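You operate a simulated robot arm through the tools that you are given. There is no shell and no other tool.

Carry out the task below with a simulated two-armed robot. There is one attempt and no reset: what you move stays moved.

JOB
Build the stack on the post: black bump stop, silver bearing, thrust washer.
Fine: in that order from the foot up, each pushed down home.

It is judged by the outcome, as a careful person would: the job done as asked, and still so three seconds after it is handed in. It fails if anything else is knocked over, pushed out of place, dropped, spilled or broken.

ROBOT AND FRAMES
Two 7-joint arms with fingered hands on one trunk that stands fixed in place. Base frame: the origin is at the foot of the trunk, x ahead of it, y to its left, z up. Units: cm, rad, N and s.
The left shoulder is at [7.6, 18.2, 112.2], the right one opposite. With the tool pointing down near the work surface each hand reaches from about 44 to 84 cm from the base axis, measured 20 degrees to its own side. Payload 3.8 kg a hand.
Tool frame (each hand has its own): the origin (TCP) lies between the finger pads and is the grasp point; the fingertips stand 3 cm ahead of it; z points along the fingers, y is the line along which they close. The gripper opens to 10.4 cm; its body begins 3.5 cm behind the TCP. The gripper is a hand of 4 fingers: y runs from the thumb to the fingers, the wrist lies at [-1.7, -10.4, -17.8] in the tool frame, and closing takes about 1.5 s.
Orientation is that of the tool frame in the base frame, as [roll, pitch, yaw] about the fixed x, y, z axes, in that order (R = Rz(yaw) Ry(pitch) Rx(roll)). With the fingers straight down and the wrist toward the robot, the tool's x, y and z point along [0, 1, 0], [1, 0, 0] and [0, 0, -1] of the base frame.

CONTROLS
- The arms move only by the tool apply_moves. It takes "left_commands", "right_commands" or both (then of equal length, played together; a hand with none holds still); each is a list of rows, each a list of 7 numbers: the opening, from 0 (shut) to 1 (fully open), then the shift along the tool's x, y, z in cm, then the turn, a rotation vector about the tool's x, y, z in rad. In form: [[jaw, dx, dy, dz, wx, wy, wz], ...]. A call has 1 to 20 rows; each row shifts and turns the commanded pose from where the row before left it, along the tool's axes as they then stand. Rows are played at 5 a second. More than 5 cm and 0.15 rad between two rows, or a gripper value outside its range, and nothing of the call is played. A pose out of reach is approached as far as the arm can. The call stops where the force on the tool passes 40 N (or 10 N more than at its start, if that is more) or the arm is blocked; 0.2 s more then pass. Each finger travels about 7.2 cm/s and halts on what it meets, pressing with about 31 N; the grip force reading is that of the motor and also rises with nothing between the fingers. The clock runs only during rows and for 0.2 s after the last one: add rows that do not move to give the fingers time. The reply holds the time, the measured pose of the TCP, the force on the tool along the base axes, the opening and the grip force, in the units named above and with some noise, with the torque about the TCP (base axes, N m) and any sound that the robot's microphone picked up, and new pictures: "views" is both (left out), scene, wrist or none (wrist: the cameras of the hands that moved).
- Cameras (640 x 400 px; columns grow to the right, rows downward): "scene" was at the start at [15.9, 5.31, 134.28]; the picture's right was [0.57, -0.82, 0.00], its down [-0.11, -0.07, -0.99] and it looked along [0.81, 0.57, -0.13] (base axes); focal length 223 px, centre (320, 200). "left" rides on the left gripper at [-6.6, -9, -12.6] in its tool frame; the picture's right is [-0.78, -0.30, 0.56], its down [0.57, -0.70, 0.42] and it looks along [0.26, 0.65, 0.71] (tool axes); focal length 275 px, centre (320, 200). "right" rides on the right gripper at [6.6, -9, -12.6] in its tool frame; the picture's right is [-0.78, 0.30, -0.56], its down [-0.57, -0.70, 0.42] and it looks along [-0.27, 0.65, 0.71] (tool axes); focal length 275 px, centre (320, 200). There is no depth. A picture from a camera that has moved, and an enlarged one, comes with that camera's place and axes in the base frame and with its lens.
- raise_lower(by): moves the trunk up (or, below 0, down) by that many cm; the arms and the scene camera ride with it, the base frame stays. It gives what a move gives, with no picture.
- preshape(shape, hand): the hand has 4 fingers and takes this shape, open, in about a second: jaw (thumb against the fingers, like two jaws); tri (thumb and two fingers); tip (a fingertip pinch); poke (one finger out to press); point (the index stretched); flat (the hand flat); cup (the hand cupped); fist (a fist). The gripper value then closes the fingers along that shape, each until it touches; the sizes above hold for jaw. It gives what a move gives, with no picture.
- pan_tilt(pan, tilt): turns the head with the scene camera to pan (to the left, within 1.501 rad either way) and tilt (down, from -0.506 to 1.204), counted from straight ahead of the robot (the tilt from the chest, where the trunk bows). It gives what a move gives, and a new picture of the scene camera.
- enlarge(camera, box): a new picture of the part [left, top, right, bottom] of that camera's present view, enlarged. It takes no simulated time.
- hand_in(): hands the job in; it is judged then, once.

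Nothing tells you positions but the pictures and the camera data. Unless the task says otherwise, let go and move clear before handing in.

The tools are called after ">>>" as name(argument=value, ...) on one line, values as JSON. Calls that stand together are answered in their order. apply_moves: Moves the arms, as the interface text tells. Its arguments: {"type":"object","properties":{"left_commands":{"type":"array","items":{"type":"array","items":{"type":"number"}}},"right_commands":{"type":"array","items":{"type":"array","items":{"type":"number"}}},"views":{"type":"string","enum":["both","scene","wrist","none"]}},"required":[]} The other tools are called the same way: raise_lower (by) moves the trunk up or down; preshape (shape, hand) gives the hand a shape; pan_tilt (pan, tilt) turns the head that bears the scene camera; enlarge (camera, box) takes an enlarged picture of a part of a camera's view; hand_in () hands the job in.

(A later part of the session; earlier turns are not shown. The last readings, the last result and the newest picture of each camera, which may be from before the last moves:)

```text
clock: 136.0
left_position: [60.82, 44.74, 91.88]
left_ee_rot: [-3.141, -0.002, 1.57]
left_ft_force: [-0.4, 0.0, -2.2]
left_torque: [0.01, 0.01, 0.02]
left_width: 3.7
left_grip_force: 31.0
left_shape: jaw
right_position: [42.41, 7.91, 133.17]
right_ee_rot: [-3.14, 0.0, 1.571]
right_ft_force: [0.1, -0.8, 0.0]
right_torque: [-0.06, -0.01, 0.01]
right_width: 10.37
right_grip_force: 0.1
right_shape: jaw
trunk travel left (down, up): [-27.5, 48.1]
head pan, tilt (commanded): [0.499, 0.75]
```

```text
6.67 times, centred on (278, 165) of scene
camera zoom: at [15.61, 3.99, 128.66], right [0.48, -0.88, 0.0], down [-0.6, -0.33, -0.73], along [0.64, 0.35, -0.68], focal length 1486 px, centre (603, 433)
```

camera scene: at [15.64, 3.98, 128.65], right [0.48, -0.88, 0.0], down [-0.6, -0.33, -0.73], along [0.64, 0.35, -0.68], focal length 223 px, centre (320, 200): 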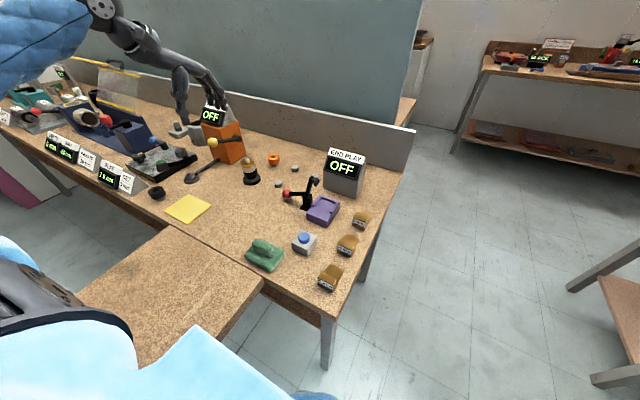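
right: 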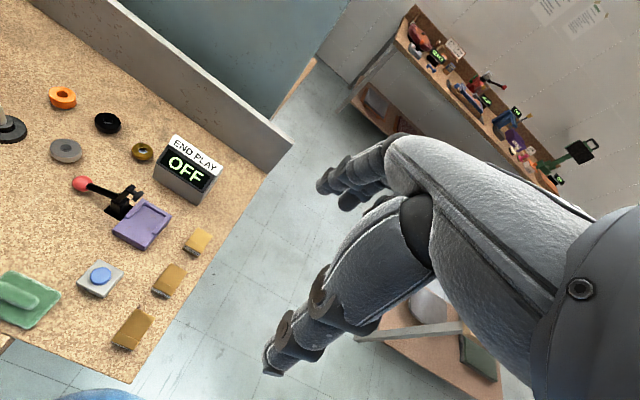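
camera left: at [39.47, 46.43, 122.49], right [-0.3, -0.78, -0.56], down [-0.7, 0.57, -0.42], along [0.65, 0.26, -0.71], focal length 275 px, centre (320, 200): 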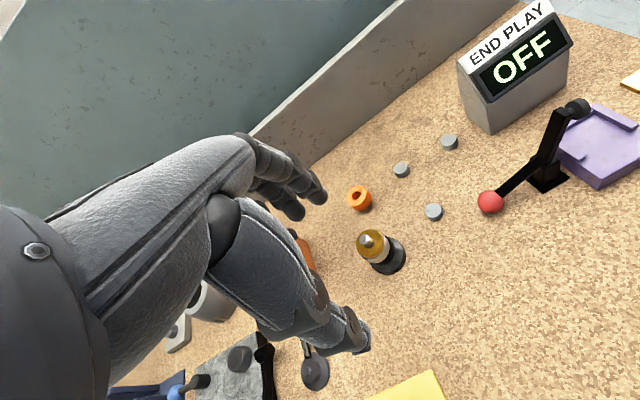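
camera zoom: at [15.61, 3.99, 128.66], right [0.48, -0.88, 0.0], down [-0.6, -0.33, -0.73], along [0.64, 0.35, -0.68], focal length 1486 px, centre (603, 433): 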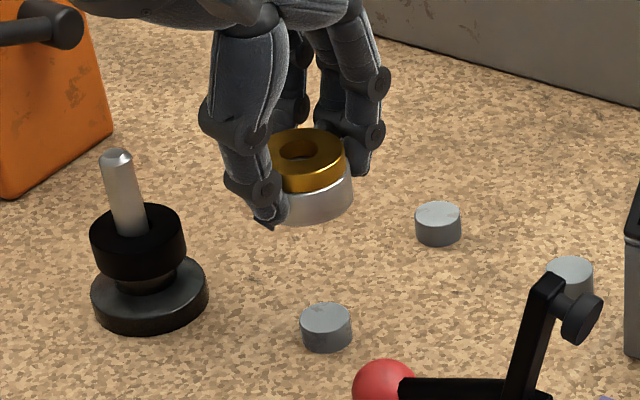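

The riser is almost exactly beneath the bearing. I'll nudge a millimetre and lower until it touches.

>>> apply_moves(left_commands=[[0.3, -0.05, -0.08, 1.0, 0, 0, 0], [0.3, 0, 0, 1.5, 0, 0, 0], [0.3, 0, 0, 1.5, 0, 0, 0], [0.3, 0, 0, 1.2, 0, 0, 0], [0.3, 0, 0, 0.6, 0, 0, 0], [0.3, 0, 0, 0.3, 0, 0, 0], [0.3, 0, 0, 0, 0, 0, 0]], views="none")

>>> enlarge(camera="scene", box=[262, 160, 296, 200])

>>> enlarge(camera="left", box=[270, 190, 430, 340])

```text
clock: 137.6
left_position: [60.81, 44.71, 85.57]
left_ee_rot: [-3.141, -0.001, 1.571]
left_ft_force: [-0.2, -0.5, -1.8]
left_torque: [-0.02, -0.02, 0.0]
left_width: 3.75
left_grip_force: 30.7
left_shape: jaw
right_position: [42.5, 7.97, 133.18]
right_ee_rot: [3.141, 0.002, 1.57]
right_ft_force: [-0.3, 1.1, -0.4]
right_torque: [0.02, 0.01, -0.03]
right_width: 10.36
right_grip_force: 0.1
right_shape: jaw
trunk travel left (down, up): [-27.5, 48.1]
head pan, tilt (commanded): [0.499, 0.75]
```

```text
10.00 times, centred on (279, 180) of scene
camera zoom: at [15.61, 3.99, 128.66], right [0.48, -0.88, 0.0], down [-0.6, -0.33, -0.73], along [0.64, 0.35, -0.68], focal length 2229 px, centre (730, 400)
```

zoom: 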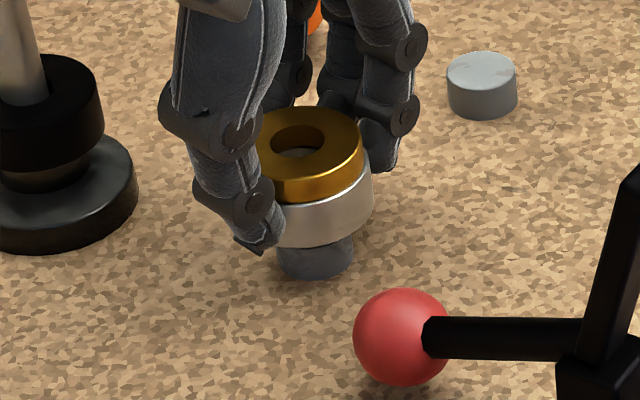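

```text
2.67 times, centred on (350, 265) of left
camera zoom: at [51.62, 38.12, 98.16], right [-0.3, -0.78, -0.56], down [-0.7, 0.57, -0.42], along [0.65, 0.26, -0.71], focal length 734 px, centre (240, 27)
```

zoom: 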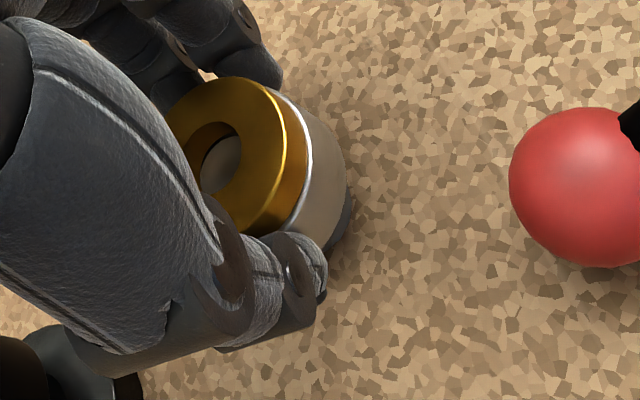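

Nicely aligned over the riser. I'll ease down the last few millimetres.

>>> apply_moves(left_commands=[[0.3, 0, 0, 0.15, 0, 0, 0], [0.3, 0, 0, 0.1, 0, 0, 0], [0.3, 0, 0, 0.1, 0, 0, 0], [0.3, 0, 0, 0, 0, 0, 0]], views="none")

>>> enlarge(camera="scene", box=[262, 160, 296, 200])

```text
clock: 138.6
left_position: [60.6, 44.79, 85.39]
left_ee_rot: [-3.14, -0.001, 1.572]
left_ft_force: [0.5, 0.6, -2.6]
left_torque: [0.0, 0.02, -0.02]
left_width: 3.72
left_grip_force: 31.1
left_shape: jaw
right_position: [42.36, 7.96, 133.2]
right_ee_rot: [-3.141, 0.0, 1.57]
right_ft_force: [-0.1, -0.2, -0.5]
right_torque: [-0.01, -0.01, -0.03]
right_width: 10.35
right_grip_force: 0.0
right_shape: jaw
trunk travel left (down, up): [-27.5, 48.1]
head pan, tilt (commanded): [0.499, 0.75]
```

```text
10.00 times, centred on (279, 180) of scene
camera zoom: at [15.62, 3.99, 128.65], right [0.48, -0.88, 0.0], down [-0.6, -0.33, -0.73], along [0.64, 0.35, -0.68], focal length 2229 px, centre (730, 400)
```

zoom: 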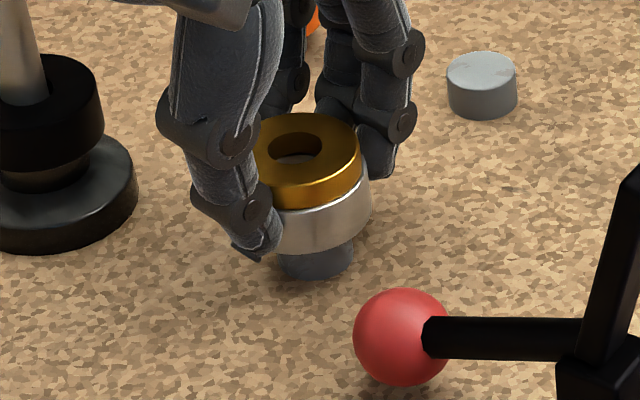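

>>> apply_moves(left_commands=[[0.3, 0, 0, 0.1, 0, 0, 0], [0.3, 0, 0, 0.1, 0, 0, 0], [0.3, 0, 0, 0.1, 0, 0, 0], [0.3, 0, 0, 0, 0, 0, 0]], views="none")

>>> enlarge(camera="scene", box=[262, 160, 296, 200])

```text
clock: 139.6
left_position: [60.55, 44.61, 85.07]
left_ee_rot: [-3.14, -0.001, 1.572]
left_ft_force: [-0.3, -0.1, -1.8]
left_torque: [-0.01, 0.01, -0.01]
left_width: 3.7
left_grip_force: 31.0
left_shape: jaw
right_position: [42.32, 8.0, 133.19]
right_ee_rot: [3.141, 0.001, 1.57]
right_ft_force: [0.1, -0.1, 0.3]
right_torque: [-0.03, -0.01, -0.02]
right_width: 10.37
right_grip_force: 0.1
right_shape: jaw
trunk travel left (down, up): [-27.5, 48.1]
head pan, tilt (commanded): [0.499, 0.75]
```

```text
10.00 times, centred on (279, 180) of scene
camera zoom: at [15.62, 3.99, 128.65], right [0.48, -0.88, 0.0], down [-0.6, -0.33, -0.73], along [0.64, 0.35, -0.68], focal length 2229 px, centre (730, 400)
```

zoom: 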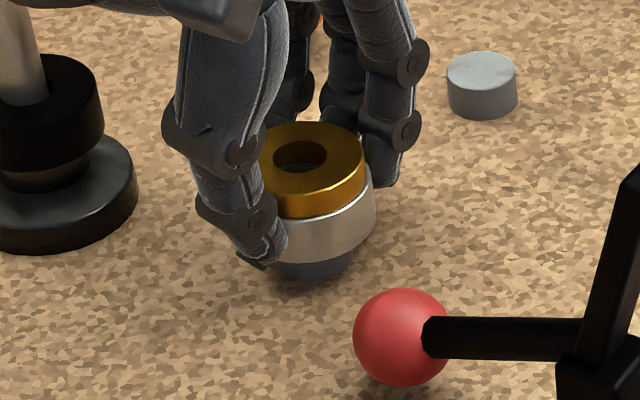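

>>> apply_moves(left_commands=[[0.3, 0, 0, 0.1, 0, 0, 0], [0.3, 0, 0, 0.1, 0, 0, 0], [0.3, 0, 0, 0, 0, 0, 0]], views="none")

>>> enlarge(camera="scene", box=[262, 160, 296, 200])

```text
clock: 140.4
left_position: [60.63, 44.7, 84.84]
left_ee_rot: [-3.14, -0.001, 1.57]
left_ft_force: [-0.1, -0.1, -2.5]
left_torque: [0.04, 0.0, 0.02]
left_width: 3.71
left_grip_force: 30.8
left_shape: jaw
right_position: [42.44, 8.02, 133.27]
right_ee_rot: [-3.141, -0.001, 1.572]
right_ft_force: [0.0, 0.2, 0.2]
right_torque: [0.01, 0.0, -0.01]
right_width: 10.36
right_grip_force: 0.1
right_shape: jaw
trunk travel left (down, up): [-27.5, 48.1]
head pan, tilt (commanded): [0.499, 0.75]
```

```text
10.00 times, centred on (279, 180) of scene
camera zoom: at [15.62, 3.99, 128.65], right [0.48, -0.88, 0.0], down [-0.6, -0.33, -0.73], along [0.64, 0.35, -0.68], focal length 2229 px, centre (730, 400)
```

zoom: 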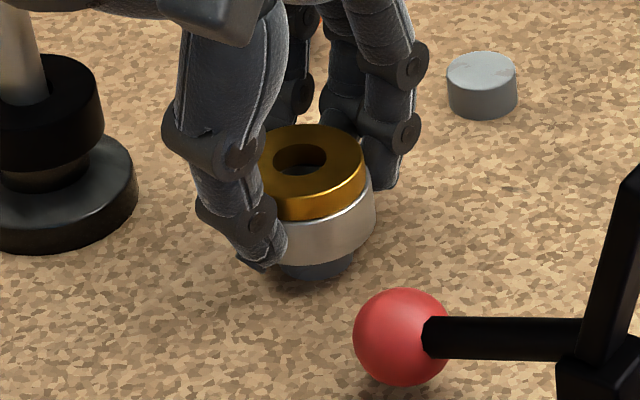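

>>> apply_moves(left_commands=[[0.3, 0, 0, 0.1, 0, 0, 0], [0.3, 0, 0, 0.1, 0, 0, 0], [0.3, 0, 0, 0, 0, 0, 0]], views="none")

>>> enlarge(camera="scene", box=[262, 160, 296, 200])

```text
clock: 141.2
left_position: [60.74, 44.57, 84.73]
left_ee_rot: [3.137, 0.001, 1.571]
left_ft_force: [-0.8, 2.5, 6.0]
left_torque: [0.04, -0.04, 0.01]
left_width: 3.72
left_grip_force: 31.2
left_shape: jaw
right_position: [42.27, 7.87, 133.17]
right_ee_rot: [-3.141, -0.001, 1.57]
right_ft_force: [0.1, 0.7, -0.2]
right_torque: [-0.01, 0.01, 0.01]
right_width: 10.36
right_grip_force: 0.0
right_shape: jaw
trunk travel left (down, up): [-27.5, 48.1]
head pan, tilt (commanded): [0.499, 0.75]
```

```text
10.00 times, centred on (279, 180) of scene
camera zoom: at [15.54, 3.96, 128.68], right [0.48, -0.88, 0.0], down [-0.6, -0.33, -0.73], along [0.64, 0.35, -0.68], focal length 2229 px, centre (730, 400)
```

zoom: 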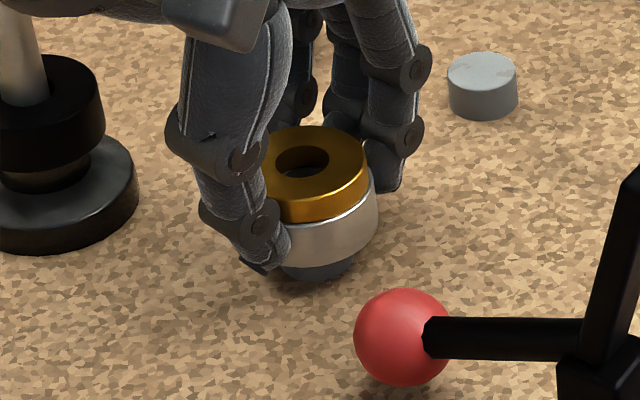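

Contact at 6 N: seated on the riser. I'll release gently and rise.

>>> apply_moves(left_commands=[[0.3, 0, 0, -0.1, 0, 0, 0], [0.4, 0, 0, 0, 0, 0, 0], [0.5, 0, 0, 0, 0, 0, 0], [0.6, 0, 0, 0, 0, 0, 0], [0.68, 0, 0, 0, 0, 0, 0], [0.68, 0, 0, -1, 0, 0, 0], [0.68, 0, 0, -2, 0, 0, 0], [0.68, 0, 0, -2.5, 0, 0, 0], [0.68, 0, 0, -2.5, 0, 0, 0], [0.68, 0, 0, -2.5, 0, 0, 0], [0.68, 0, 0, -1.5, 0, 0, 0], [0.68, 0, 0, 0, 0, 0, 0]], views="none")

>>> enlarge(camera="scene", box=[230, 135, 310, 205])

>>> enlarge(camera="left", box=[270, 190, 470, 380])

```text
clock: 143.8
left_position: [60.77, 44.7, 96.86]
left_ee_rot: [3.139, 0.001, 1.57]
left_ft_force: [0.1, -0.6, 0.2]
left_torque: [-0.02, -0.04, 0.01]
left_width: 7.05
left_grip_force: 0.1
left_shape: jaw
right_position: [42.32, 7.88, 133.07]
right_ee_rot: [3.14, 0.0, 1.571]
right_ft_force: [0.1, -0.2, 0.4]
right_torque: [0.0, 0.02, -0.02]
right_width: 10.36
right_grip_force: 0.2
right_shape: jaw
trunk travel left (down, up): [-27.5, 48.1]
head pan, tilt (commanded): [0.499, 0.75]
```

```text
5.71 times, centred on (270, 170) of scene
camera zoom: at [15.61, 3.99, 128.65], right [0.48, -0.88, 0.0], down [-0.6, -0.33, -0.73], along [0.64, 0.35, -0.68], focal length 1274 px, centre (606, 371)
```

zoom: 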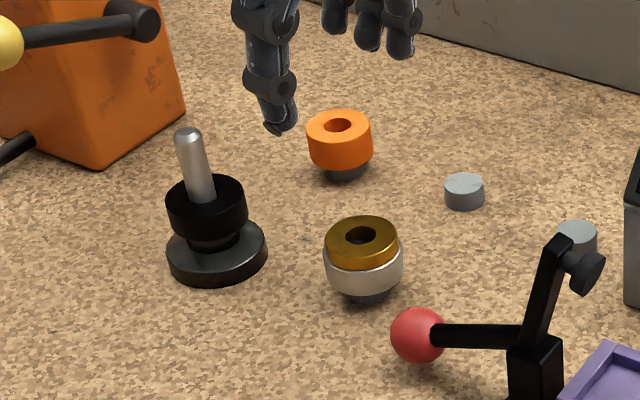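

```text
2.11 times, centred on (370, 285) of left
camera zoom: at [51.66, 38.18, 109.41], right [-0.3, -0.78, -0.56], down [-0.7, 0.57, -0.42], along [0.65, 0.26, -0.71], focal length 580 px, centre (215, 21)
```

zoom: 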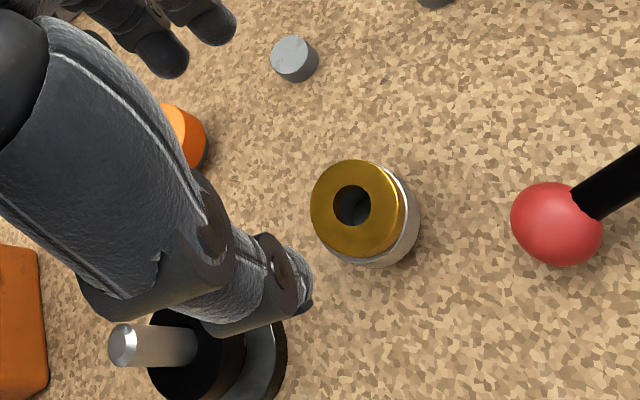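

Parked cleanly. Now I'll go back to the post for the black bearing.

>>> apply_moves(left_commands=[[0.68, 2.0, -0.36, 0, 0, 0, 0], [0.68, 2.5, -0.46, 0, 0, 0, 0], [0.68, 2.8, -0.5, 0, 0, 0, 0], [0.68, 2.7, -0.5, 0, 0, 0, 0], [0.68, 0, 0, 0, 0, 0, 0], [0.68, 0, 0, 2.5, 0, 0, 0], [0.68, 0, 0, 2.5, 0, 0, 0], [0.68, 0, 0, 0, 0, 0, 0]], views="none")

>>> enlarge(camera="left", box=[270, 190, 430, 340])

>>> enlarge(camera="scene", box=[230, 130, 280, 190])

```text
clock: 145.6
left_position: [58.51, 54.68, 91.81]
left_ee_rot: [3.139, 0.0, 1.571]
left_ft_force: [-0.1, 0.5, 0.3]
left_torque: [0.01, 0.0, -0.02]
left_width: 7.05
left_grip_force: 0.1
left_shape: jaw
right_position: [42.32, 7.89, 133.17]
right_ee_rot: [3.14, 0.001, 1.571]
right_ft_force: [-0.9, 0.8, -0.2]
right_torque: [0.0, 0.0, 0.0]
right_width: 10.35
right_grip_force: 0.1
right_shape: jaw
trunk travel left (down, up): [-27.5, 48.1]
head pan, tilt (commanded): [0.499, 0.75]
```

```text
2.67 times, centred on (350, 265) of left
camera zoom: at [49.44, 48.15, 104.33], right [-0.3, -0.78, -0.56], down [-0.7, 0.57, -0.42], along [0.65, 0.26, -0.71], focal length 734 px, centre (240, 27)
```

zoom: 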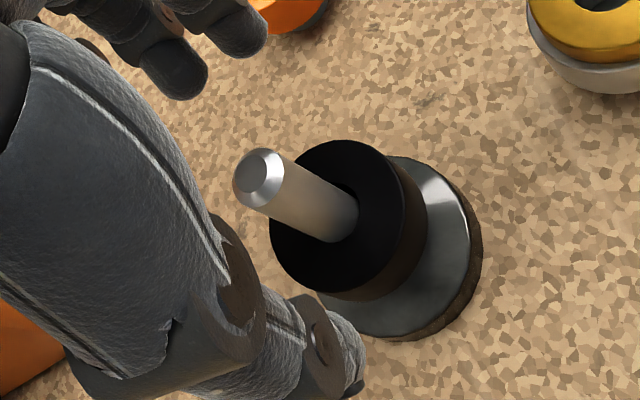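

```text
6.67 times, centred on (255, 160) of scene
camera zoom: at [15.58, 3.98, 128.66], right [0.48, -0.88, 0.0], down [-0.6, -0.33, -0.73], along [0.64, 0.35, -0.68], focal length 1486 px, centre (753, 467)
```

zoom: 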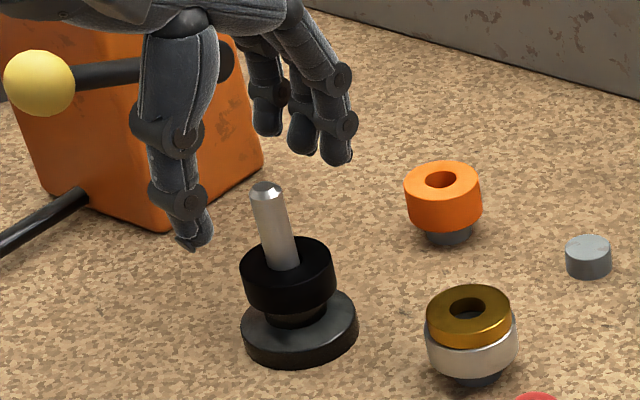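

>>> apply_moves(left_commands=[[0.68, 0, 0.18, 1.5, 0, 0, 0], [0.68, 0, 0, 1.5, 0, 0, 0], [0.68, 0, 0, 1.5, 0, 0, 0], [0.68, 0, 0, 0.85, 0, 0, 0], [0.68, 0, 0, 0, 0, 0, 0]], views="none")

>>> enlarge(camera="left", box=[270, 190, 430, 340])

>>> enlarge(camera="scene", box=[230, 140, 275, 195])

```text
clock: 146.8
left_position: [58.9, 54.74, 86.57]
left_ee_rot: [-3.141, 0.001, 1.572]
left_ft_force: [-0.5, -0.1, -0.5]
left_torque: [0.0, 0.02, 0.0]
left_width: 7.05
left_grip_force: 0.0
left_shape: jaw
right_position: [42.35, 7.89, 133.16]
right_ee_rot: [3.141, -0.001, 1.571]
right_ft_force: [0.7, 0.4, -0.6]
right_torque: [-0.02, -0.02, 0.03]
right_width: 10.35
right_grip_force: 0.0
right_shape: jaw
trunk travel left (down, up): [-27.5, 48.1]
head pan, tilt (commanded): [0.499, 0.75]
```

```text
2.67 times, centred on (350, 265) of left
camera zoom: at [49.83, 48.27, 99.1], right [-0.3, -0.78, -0.56], down [-0.7, 0.57, -0.42], along [0.65, 0.26, -0.71], focal length 734 px, centre (240, 27)
```

zoom: 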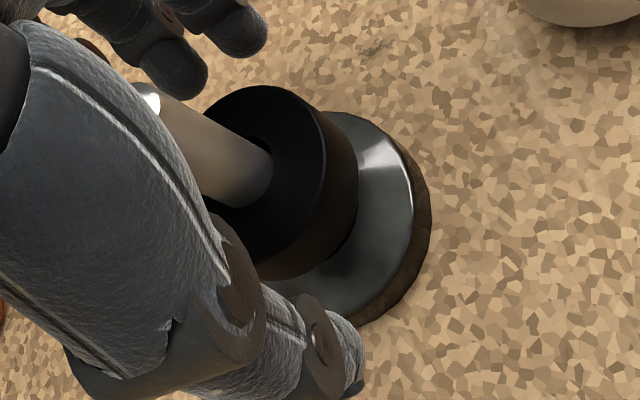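

```text
7.27 times, centred on (252, 168) of scene
camera zoom: at [15.6, 3.98, 128.66], right [0.48, -0.88, 0.0], down [-0.6, -0.33, -0.73], along [0.64, 0.35, -0.68], focal length 1621 px, centre (811, 436)
```

zoom: 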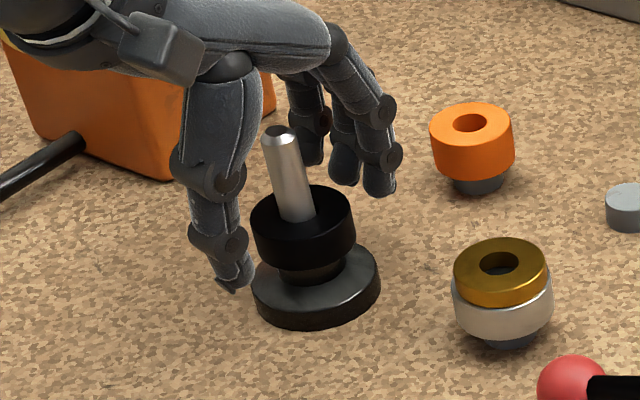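

The fingers straddle the black bearing. I'll close, then lift it off the post.

>>> apply_moves(left_commands=[[0.55, 0, 0, 0, 0, 0, 0], [0.45, 0, 0, 0, 0, 0, 0], [0.35, 0, 0, 0, 0, 0, 0], [0.3, 0, 0, 0, 0, 0, 0], [0.3, 0, 0, 0, 0, 0, 0], [0.3, 0, 0, 0, 0, 0, 0], [0.3, 0, 0, -0.3, 0, 0, 0], [0.3, 0, 0, -0.7, 0, 0, 0], [0.3, 0, 0, 0, 0, 0, 0]], views="none")

>>> enlarge(camera="left", box=[270, 190, 430, 340])

>>> enlarge(camera="scene", box=[230, 140, 275, 195])

```text
clock: 148.8
left_position: [58.97, 54.75, 87.46]
left_ee_rot: [-3.14, 0.0, 1.572]
left_ft_force: [-3.5, 1.0, -1.4]
left_torque: [0.02, 0.04, 0.03]
left_width: 3.69
left_grip_force: 30.8
left_shape: jaw
right_position: [42.22, 8.01, 133.22]
right_ee_rot: [3.141, 0.001, 1.57]
right_ft_force: [1.0, -0.1, -1.3]
right_torque: [0.0, -0.01, 0.04]
right_width: 10.35
right_grip_force: 0.0
right_shape: jaw
trunk travel left (down, up): [-27.5, 48.1]
head pan, tilt (commanded): [0.499, 0.75]
```

```text
2.67 times, centred on (350, 265) of left
camera zoom: at [49.84, 48.18, 100.0], right [-0.3, -0.78, -0.56], down [-0.7, 0.57, -0.42], along [0.65, 0.26, -0.71], focal length 734 px, centre (240, 27)
```

zoom: 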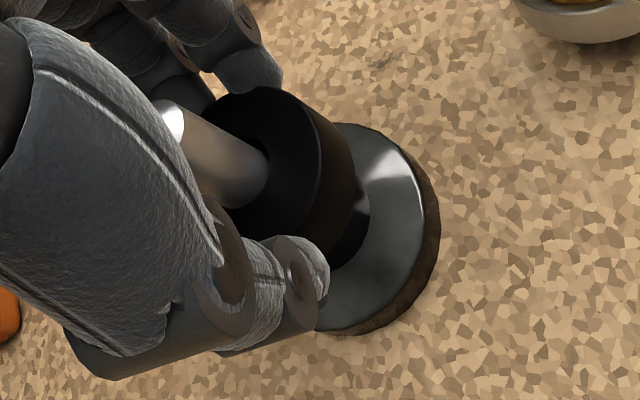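

```text
7.27 times, centred on (252, 168) of scene
camera zoom: at [15.57, 4.01, 128.66], right [0.48, -0.88, 0.0], down [-0.6, -0.33, -0.73], along [0.64, 0.35, -0.68], focal length 1621 px, centre (811, 436)
```

zoom: 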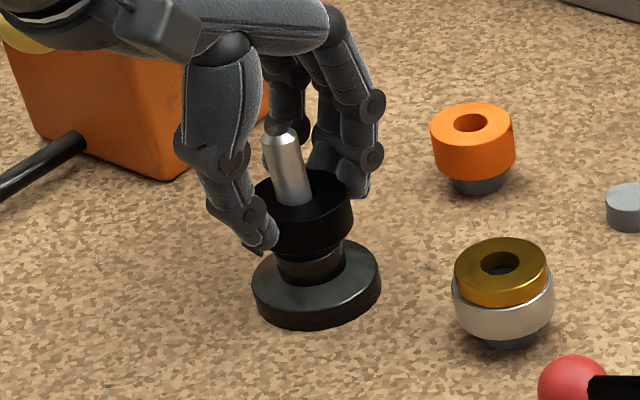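

It's coming up. I'll relieve a small x side load and lift it clear.

>>> apply_moves(left_commands=[[0.3, 0.02, -0.08, -0.3, 0, 0, 0], [0.3, 0, 0, -1.0, 0, 0, 0], [0.3, 0, 0, -1.5, 0, 0, 0], [0.3, 0, 0, -2.0, 0, 0, 0], [0.3, 0, 0, -2.0, 0, 0, 0], [0.3, 0, 0, -1.7, 0, 0, 0], [0.3, 0, 0, -1.0, 0, 0, 0], [0.3, 0, 0, 0, 0, 0, 0]], views="none")

>>> enlarge(camera="scene", box=[230, 110, 310, 195])

>>> enlarge(camera="left", box=[290, 205, 380, 295])

```text
clock: 150.6
left_position: [59.01, 54.57, 96.96]
left_ee_rot: [3.141, -0.001, 1.571]
left_ft_force: [0.4, -0.2, -0.6]
left_torque: [0.0, 0.01, -0.01]
left_width: 3.74
left_grip_force: 30.8
left_shape: jaw
right_position: [42.29, 8.0, 133.1]
right_ee_rot: [-3.141, 0.001, 1.571]
right_ft_force: [0.3, -0.8, 0.2]
right_torque: [0.01, -0.01, -0.03]
right_width: 10.37
right_grip_force: 0.0
right_shape: jaw
trunk travel left (down, up): [-27.5, 48.1]
head pan, tilt (commanded): [0.499, 0.75]
```

```text
4.71 times, centred on (270, 152) of scene
camera zoom: at [15.61, 4.0, 128.65], right [0.48, -0.88, 0.0], down [-0.6, -0.33, -0.73], along [0.64, 0.35, -0.68], focal length 1049 px, centre (555, 424)
```

zoom: 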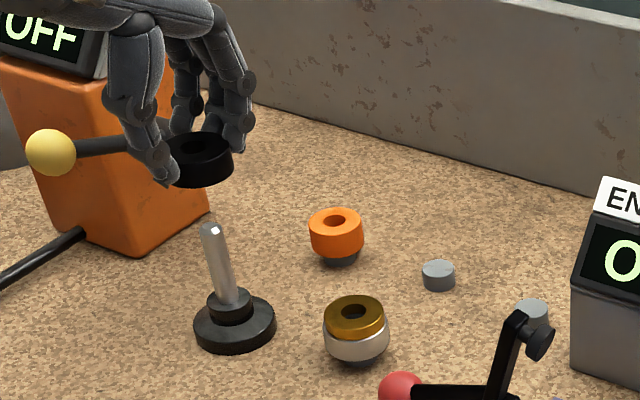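

```text
4.44 times, centred on (335, 250) of left
camera zoom: at [49.91, 48.07, 109.42], right [-0.3, -0.78, -0.56], down [-0.7, 0.57, -0.42], along [0.65, 0.26, -0.71], focal length 1224 px, centre (253, -22)
```

zoom: 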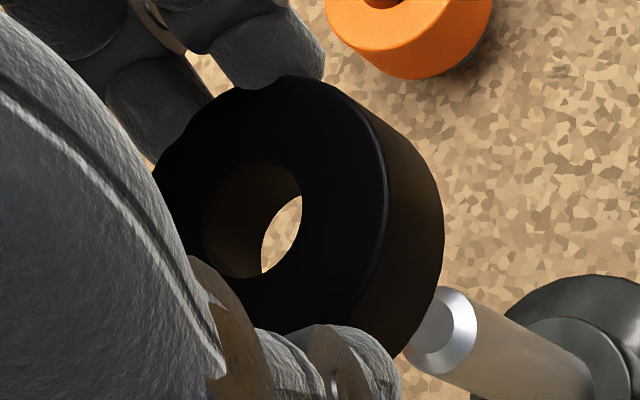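

The black bearing is off the post. I'll carry it back to its own riser at about (71.2, 44.6).

>>> apply_moves(left_commands=[[0.3, -1.5, 1.8, 0, 0, 0, 0], [0.3, -2.2, 2.6, 0, 0, 0, 0], [0.3, -2.4, 2.9, 0, 0, 0, 0], [0.3, -2.2, 2.6, 0, 0, 0, 0], [0.3, -1.7, 2.2, 0, 0, 0, 0], [0.3, 0, 0, 0, 0, 0, 0], [0.3, 0, 0, 2.0, 0, 0, 0], [0.3, 0, 0, 2.5, 0, 0, 0], [0.3, 0, 0, 1.5, 0, 0, 0], [0.3, 0, 0, 0, 0, 0, 0]], views="none")

>>> enlarge(camera="left", box=[270, 190, 430, 340])

>>> enlarge(camera="scene", box=[270, 120, 320, 180])

```text
clock: 152.8
left_position: [71.17, 44.67, 90.96]
left_ee_rot: [-3.14, 0.001, 1.57]
left_ft_force: [-0.9, -0.1, -0.7]
left_torque: [0.01, -0.01, -0.03]
left_width: 3.73
left_grip_force: 30.8
left_shape: jaw
right_position: [42.32, 7.91, 133.22]
right_ee_rot: [-3.141, -0.001, 1.57]
right_ft_force: [-0.6, -0.6, 0.0]
right_torque: [-0.04, -0.02, 0.0]
right_width: 10.36
right_grip_force: 0.1
right_shape: jaw
trunk travel left (down, up): [-27.5, 48.1]
head pan, tilt (commanded): [0.499, 0.75]
```

```text
2.67 times, centred on (350, 265) of left
camera zoom: at [61.99, 38.19, 103.4], right [-0.3, -0.78, -0.56], down [-0.7, 0.57, -0.42], along [0.65, 0.26, -0.71], focal length 734 px, centre (240, 27)
```

zoom: 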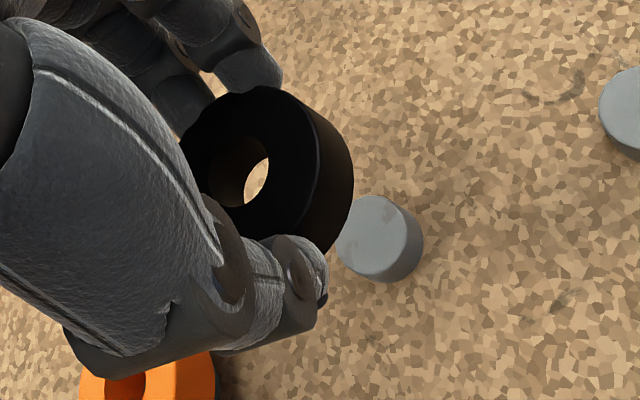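

```text
6.67 times, centred on (295, 150) of scene
camera zoom: at [15.6, 3.98, 128.66], right [0.48, -0.88, 0.0], down [-0.6, -0.33, -0.73], along [0.64, 0.35, -0.68], focal length 1486 px, centre (487, 533)
```

zoom: 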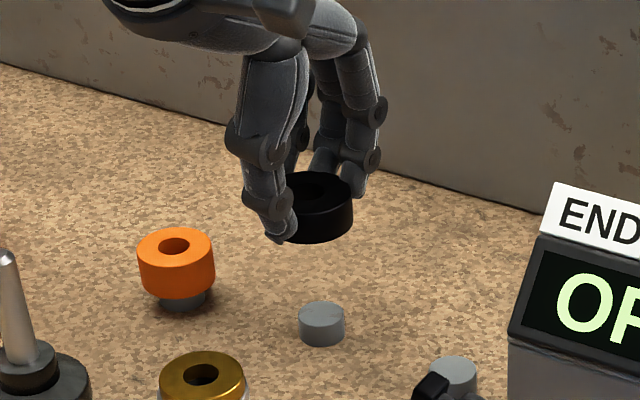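

The riser is about 2 mm further in +x. I'll correct and lower the black bearing onto it.

>>> apply_moves(left_commands=[[0.3, 0, 0.18, 1.0, 0, 0, 0], [0.3, 0, 0, 1.5, 0, 0, 0], [0.3, 0, 0, 1.5, 0, 0, 0], [0.3, 0, 0, 1.0, 0, 0, 0], [0.3, 0, 0, 0.4, 0, 0, 0], [0.3, 0, 0, 0, 0, 0, 0]], views="none")

>>> enlarge(camera="scene", box=[280, 140, 314, 180])

>>> enlarge(camera="left", box=[270, 190, 430, 340])

```text
clock: 154.2
left_position: [71.12, 44.77, 85.57]
left_ee_rot: [-3.14, 0.0, 1.57]
left_ft_force: [0.1, -0.7, -1.0]
left_torque: [-0.03, -0.02, -0.04]
left_width: 3.71
left_grip_force: 31.8
left_shape: jaw
right_position: [42.38, 7.91, 133.19]
right_ee_rot: [3.142, -0.002, 1.572]
right_ft_force: [-0.2, -0.7, -0.3]
right_torque: [-0.01, 0.03, 0.02]
right_width: 10.35
right_grip_force: 0.0
right_shape: jaw
trunk travel left (down, up): [-27.5, 48.1]
head pan, tilt (commanded): [0.499, 0.75]
```

```text
10.00 times, centred on (297, 160) of scene
camera zoom: at [15.61, 3.99, 128.66], right [0.48, -0.88, 0.0], down [-0.6, -0.33, -0.73], along [0.64, 0.35, -0.68], focal length 2229 px, centre (550, 600)
```

zoom: 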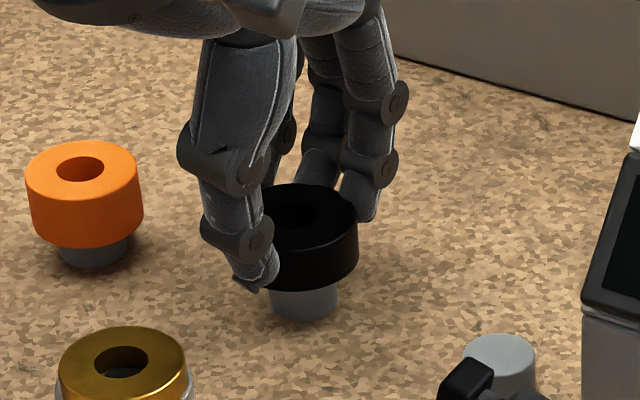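

```text
2.67 times, centred on (350, 265) of left
camera zoom: at [62.09, 38.25, 98.09], right [-0.3, -0.78, -0.56], down [-0.7, 0.57, -0.42], along [0.65, 0.26, -0.71], focal length 734 px, centre (240, 27)
```

zoom: 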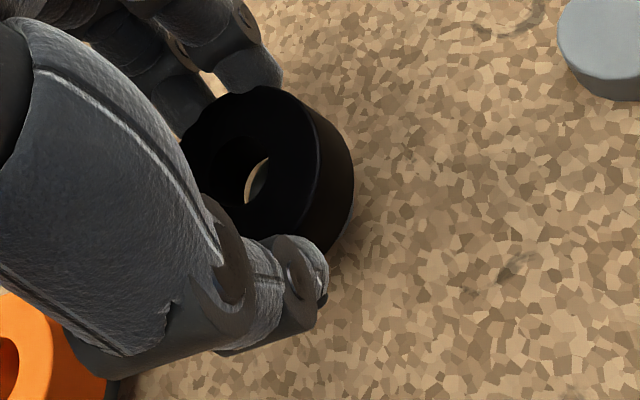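

>>> apply_moves(left_commands=[[0.3, -0.08, 0.05, 0.1, 0, 0, 0], [0.3, 0, 0, 0.15, 0, 0, 0], [0.3, 0, 0, 0.15, 0, 0, 0], [0.3, 0, 0, 0.1, 0, 0, 0], [0.3, 0, 0, 0, 0, 0, 0]], views="none")

>>> enlarge(camera="scene", box=[280, 140, 314, 180])

```text
clock: 155.4
left_position: [71.13, 44.63, 85.0]
left_ee_rot: [3.141, 0.0, 1.571]
left_ft_force: [0.3, 0.3, -0.7]
left_torque: [0.0, 0.01, 0.01]
left_width: 3.74
left_grip_force: 31.5
left_shape: jaw
right_position: [42.36, 7.95, 133.11]
right_ee_rot: [3.141, 0.0, 1.572]
right_ft_force: [-0.1, 0.2, -0.3]
right_torque: [-0.02, 0.0, 0.01]
right_width: 10.35
right_grip_force: 0.1
right_shape: jaw
trunk travel left (down, up): [-27.5, 48.1]
head pan, tilt (commanded): [0.499, 0.75]
```

```text
10.00 times, centred on (297, 160) of scene
camera zoom: at [15.62, 3.98, 128.65], right [0.48, -0.88, 0.0], down [-0.6, -0.33, -0.73], along [0.64, 0.35, -0.68], focal length 2229 px, centre (550, 600)
```

zoom: 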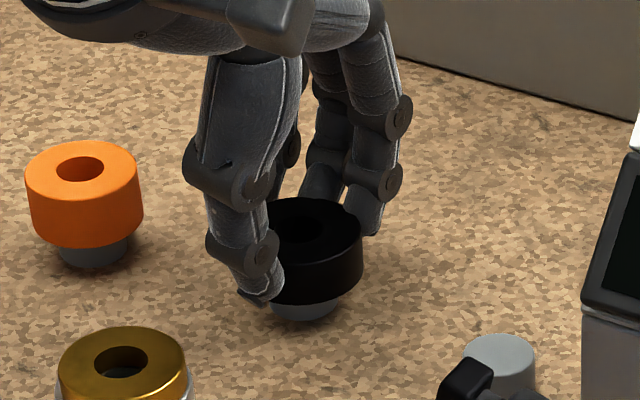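

>>> apply_moves(left_commands=[[0.3, 0, 0, 0.1, 0, 0, 0], [0.3, 0, 0, 0.1, 0, 0, 0], [0.3, 0, 0, 0.1, 0, 0, 0], [0.3, 0, 0, 0, 0, 0, 0]], views="none")

>>> enlarge(camera="scene", box=[280, 140, 314, 180])

```text
clock: 156.4
left_position: [71.32, 44.69, 84.92]
left_ee_rot: [3.137, 0.001, 1.57]
left_ft_force: [0.8, 0.6, 3.9]
left_torque: [0.04, -0.06, 0.0]
left_width: 3.73
left_grip_force: 31.1
left_shape: jaw
right_position: [42.35, 7.85, 133.24]
right_ee_rot: [-3.14, 0.0, 1.571]
right_ft_force: [0.5, -0.7, -1.2]
right_torque: [-0.02, -0.02, 0.01]
right_width: 10.34
right_grip_force: 0.1
right_shape: jaw
trunk travel left (down, up): [-27.5, 48.1]
head pan, tilt (commanded): [0.499, 0.75]
```

```text
10.00 times, centred on (297, 160) of scene
camera zoom: at [15.55, 3.95, 128.67], right [0.48, -0.88, 0.0], down [-0.6, -0.33, -0.73], along [0.64, 0.35, -0.68], focal length 2229 px, centre (550, 600)
```

zoom: 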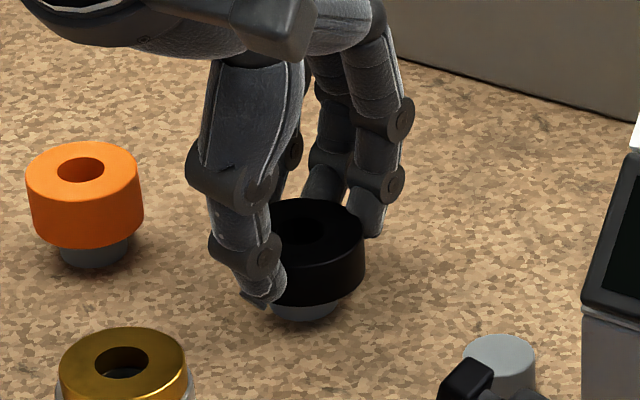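

Contact at 4 N: the black bearing is back on its riser. I'll release gently and rise.

>>> apply_moves(left_commands=[[0.3, 0, 0, -0.07, 0, 0, 0], [0.4, 0, 0, 0, 0, 0, 0], [0.5, 0, 0, 0, 0, 0, 0], [0.6, 0, 0, 0, 0, 0, 0], [0.68, 0, 0, 0, 0, 0, 0], [0.68, 0, 0, -1, 0, 0, 0], [0.68, 0, 0, -2, 0, 0, 0], [0.68, 0, 0, -2.5, 0, 0, 0], [0.68, 0, 0, -2.5, 0, 0, 0], [0.68, 0, 0, -2.5, 0, 0, 0], [0.68, 0, 0, -2.5, 0, 0, 0], [0.68, 0, 0, 0, 0, 0, 0]], views="scene")

>>> enlarge(camera="scene", box=[230, 140, 340, 210])

>>> enlarge(camera="scene", box=[100, 150, 240, 240])

```text
clock: 159.0
left_position: [71.46, 44.58, 98.06]
left_ee_rot: [3.141, 0.0, 1.57]
left_ft_force: [-0.1, 0.1, 0.3]
left_torque: [-0.02, -0.03, 0.0]
left_width: 7.04
left_grip_force: 0.1
left_shape: jaw
right_position: [42.32, 7.97, 133.15]
right_ee_rot: [3.141, -0.001, 1.57]
right_ft_force: [-0.8, -0.4, -0.2]
right_torque: [-0.01, -0.01, -0.01]
right_width: 10.34
right_grip_force: 0.1
right_shape: jaw
trunk travel left (down, up): [-27.5, 48.1]
head pan, tilt (commanded): [0.499, 0.75]
camera scene: at [15.62, 3.99, 128.65], right [0.48, -0.88, 0.0], down [-0.6, -0.33, -0.73], along [0.64, 0.35, -0.68], focal length 223 px, centre (320, 200)
```

scene: 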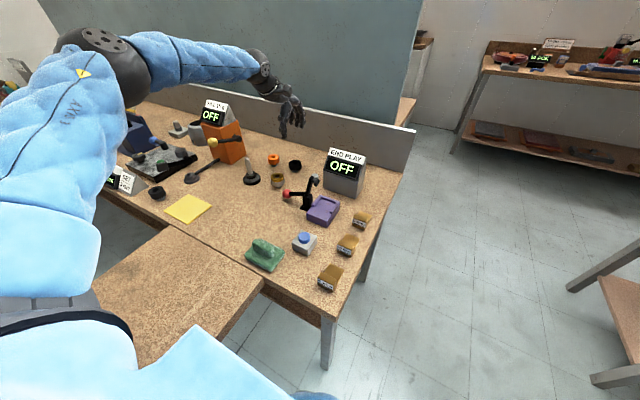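

```text
5.71 times, centred on (285, 175) of scene
camera zoom: at [15.62, 3.99, 128.65], right [0.48, -0.88, 0.0], down [-0.6, -0.33, -0.73], along [0.64, 0.35, -0.68], focal length 1274 px, centre (520, 343)
```

zoom: 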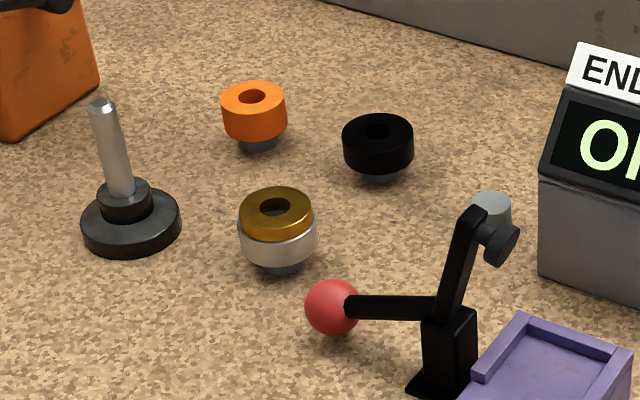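

```text
4.44 times, centred on (170, 195) of scene
camera zoom: at [15.62, 3.99, 128.65], right [0.48, -0.88, 0.0], down [-0.6, -0.33, -0.73], along [0.64, 0.35, -0.68], focal length 991 px, centre (987, 222)
```

zoom: 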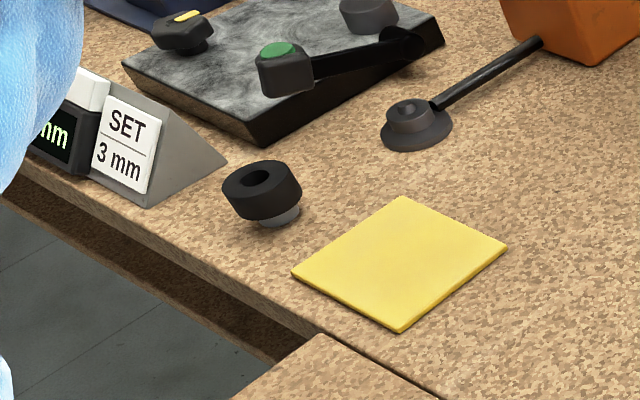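

The black bearing is back and everything near the post is in order. Now for the real bump stop at about (37.4, 73.7): I'll raise high and travel there in stages, watching the arm.

>>> apply_moves(left_commands=[[0.68, 0, 0, -2.5, 0, 0, 0], [0.68, 0, 0, -2.5, 0, 0, 0], [0.68, 0, 0, -2.5, 0, 0, 0], [0.68, 2.9, -3.35, 0, 0, 0, 0], [0.68, 2.9, -3.35, 0, 0, 0, 0], [0.68, 2.9, -3.35, 0, 0, 0, 0], [0.68, 2.9, -3.35, 0, 0, 0, 0], [0.68, 2.9, -3.35, 0, 0, 0, 0], [0.68, 0, 0, 0, 0, 0, 0], [0.68, 0, 0, 0, 0, 0, 0]], views="both")

```text
clock: 161.2
left_position: [54.17, 59.17, 105.6]
left_ee_rot: [3.141, 0.0, 1.572]
left_ft_force: [0.0, -0.1, -0.6]
left_torque: [-0.02, -0.02, 0.0]
left_width: 7.05
left_grip_force: 0.0
left_shape: jaw
right_position: [42.41, 7.93, 133.13]
right_ee_rot: [3.141, 0.0, 1.572]
right_ft_force: [0.1, -0.8, 0.0]
right_torque: [-0.01, -0.04, -0.02]
right_width: 10.38
right_grip_force: 0.0
right_shape: jaw
trunk travel left (down, up): [-27.5, 48.1]
head pan, tilt (commanded): [0.499, 0.75]
camera scene: at [15.56, 4.02, 128.66], right [0.48, -0.88, 0.0], down [-0.6, -0.33, -0.73], along [0.64, 0.35, -0.68], focal length 223 px, centre (320, 200)
camera left: at [45.15, 52.6, 118.13], right [-0.3, -0.78, -0.56], down [-0.7, 0.57, -0.42], along [0.65, 0.26, -0.71], focal length 275 px, centre (320, 200)
```

scene: 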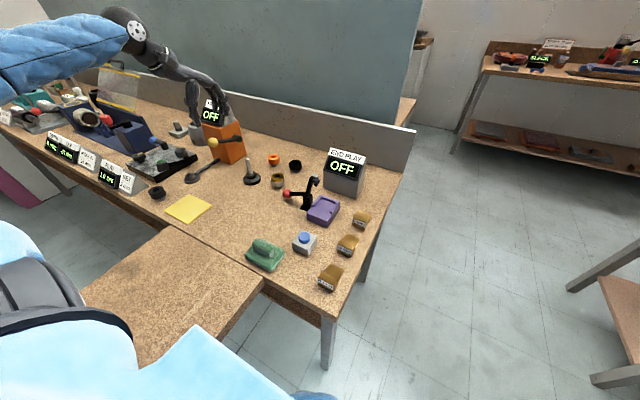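
left: 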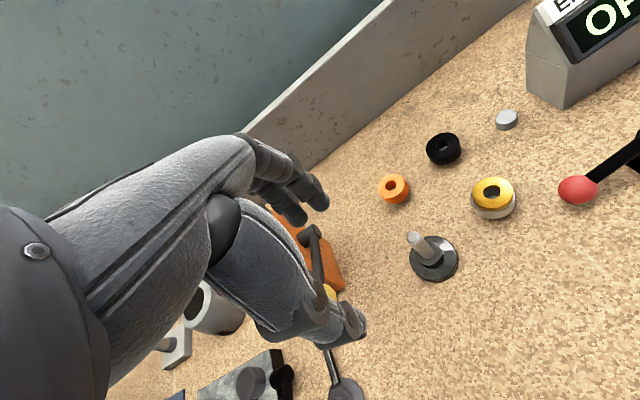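

>>> apply_moves(left_commands=[[0.68, 2.9, -3.35, 0, 0, 0, 0], [0.68, 2.9, -3.35, 0, 0, 0, 0], [0.68, 2.9, -3.35, 0, 0, 0, 0], [0.68, 2.9, -3.35, 0, 0, 0, 0], [0.68, 2.9, -3.4, 0, 0, 0, 0], [0.68, 0, 0, 0, 0, 0, 0], [0.68, 0, 0, 0, 0, 0, 0]], views="both")

```text
clock: 162.8
left_position: [37.83, 73.87, 105.4]
left_ee_rot: [3.141, 0.0, 1.573]
left_ft_force: [-0.3, -0.7, 0.2]
left_torque: [0.0, 0.01, 0.02]
left_width: 7.05
left_grip_force: 0.1
left_shape: jaw
right_position: [42.36, 8.01, 133.2]
right_ee_rot: [-3.141, 0.0, 1.57]
right_ft_force: [0.4, 0.0, 0.6]
right_torque: [0.0, 0.01, -0.01]
right_width: 10.37
right_grip_force: 0.1
right_shape: jaw
trunk travel left (down, up): [-27.5, 48.1]
head pan, tilt (commanded): [0.499, 0.75]
camera scene: at [15.58, 4.01, 128.66], right [0.48, -0.88, 0.0], down [-0.6, -0.33, -0.73], along [0.64, 0.35, -0.68], focal length 223 px, centre (320, 200)
camera left: at [28.7, 67.32, 117.94], right [-0.3, -0.78, -0.56], down [-0.7, 0.57, -0.42], along [0.65, 0.26, -0.71], focal length 275 px, centre (320, 200)
```

scene: 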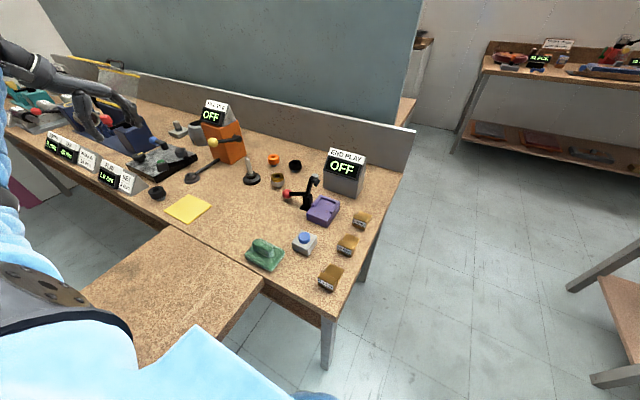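
left: 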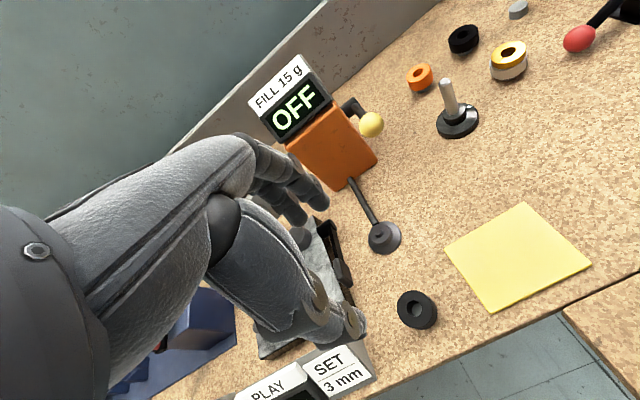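

The arm reached over the bump stop with no trouble. I'll turn the head to face this area and measure the part closely.

>>> pan_tilt(pan=1.05, tilt=0.65)

>>> enlarge(camera="left", box=[360, 260, 480, 360])

```text
clock: 163.8
left_position: [37.89, 73.76, 105.33]
left_ee_rot: [3.14, 0.001, 1.572]
left_ft_force: [0.3, -0.3, -0.4]
left_torque: [0.0, 0.02, -0.01]
left_width: 7.01
left_grip_force: 0.1
left_shape: jaw
right_position: [42.43, 7.94, 133.13]
right_ee_rot: [3.141, -0.001, 1.571]
right_ft_force: [-0.1, -0.2, -0.6]
right_torque: [0.05, 0.03, -0.01]
right_width: 10.36
right_grip_force: 0.0
right_shape: jaw
trunk travel left (down, up): [-27.5, 48.1]
head pan, tilt (commanded): [1.051, 0.649]
camera scene: at [12.64, 7.55, 129.52], right [0.87, -0.5, 0.0], down [-0.3, -0.52, -0.8], along [0.4, 0.69, -0.6], focal length 223 px, centre (320, 200)
```

scene: 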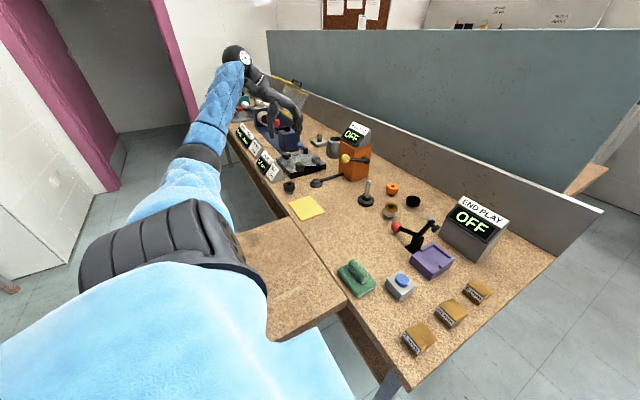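

```text
4.00 times, centred on (420, 310) of left
camera zoom: at [28.75, 67.29, 117.96], right [-0.3, -0.78, -0.56], down [-0.7, 0.57, -0.42], along [0.65, 0.26, -0.71], focal length 1101 px, centre (-80, -240)
```

zoom: 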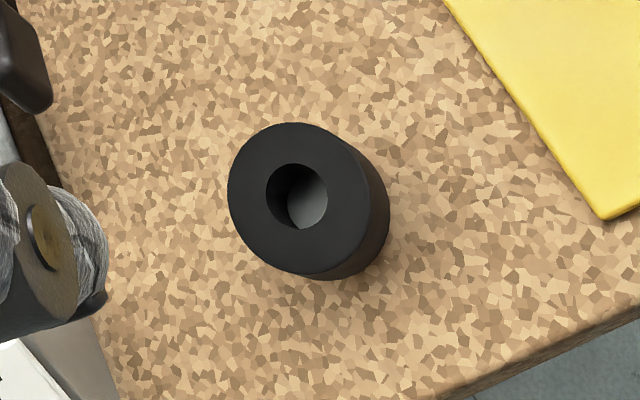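

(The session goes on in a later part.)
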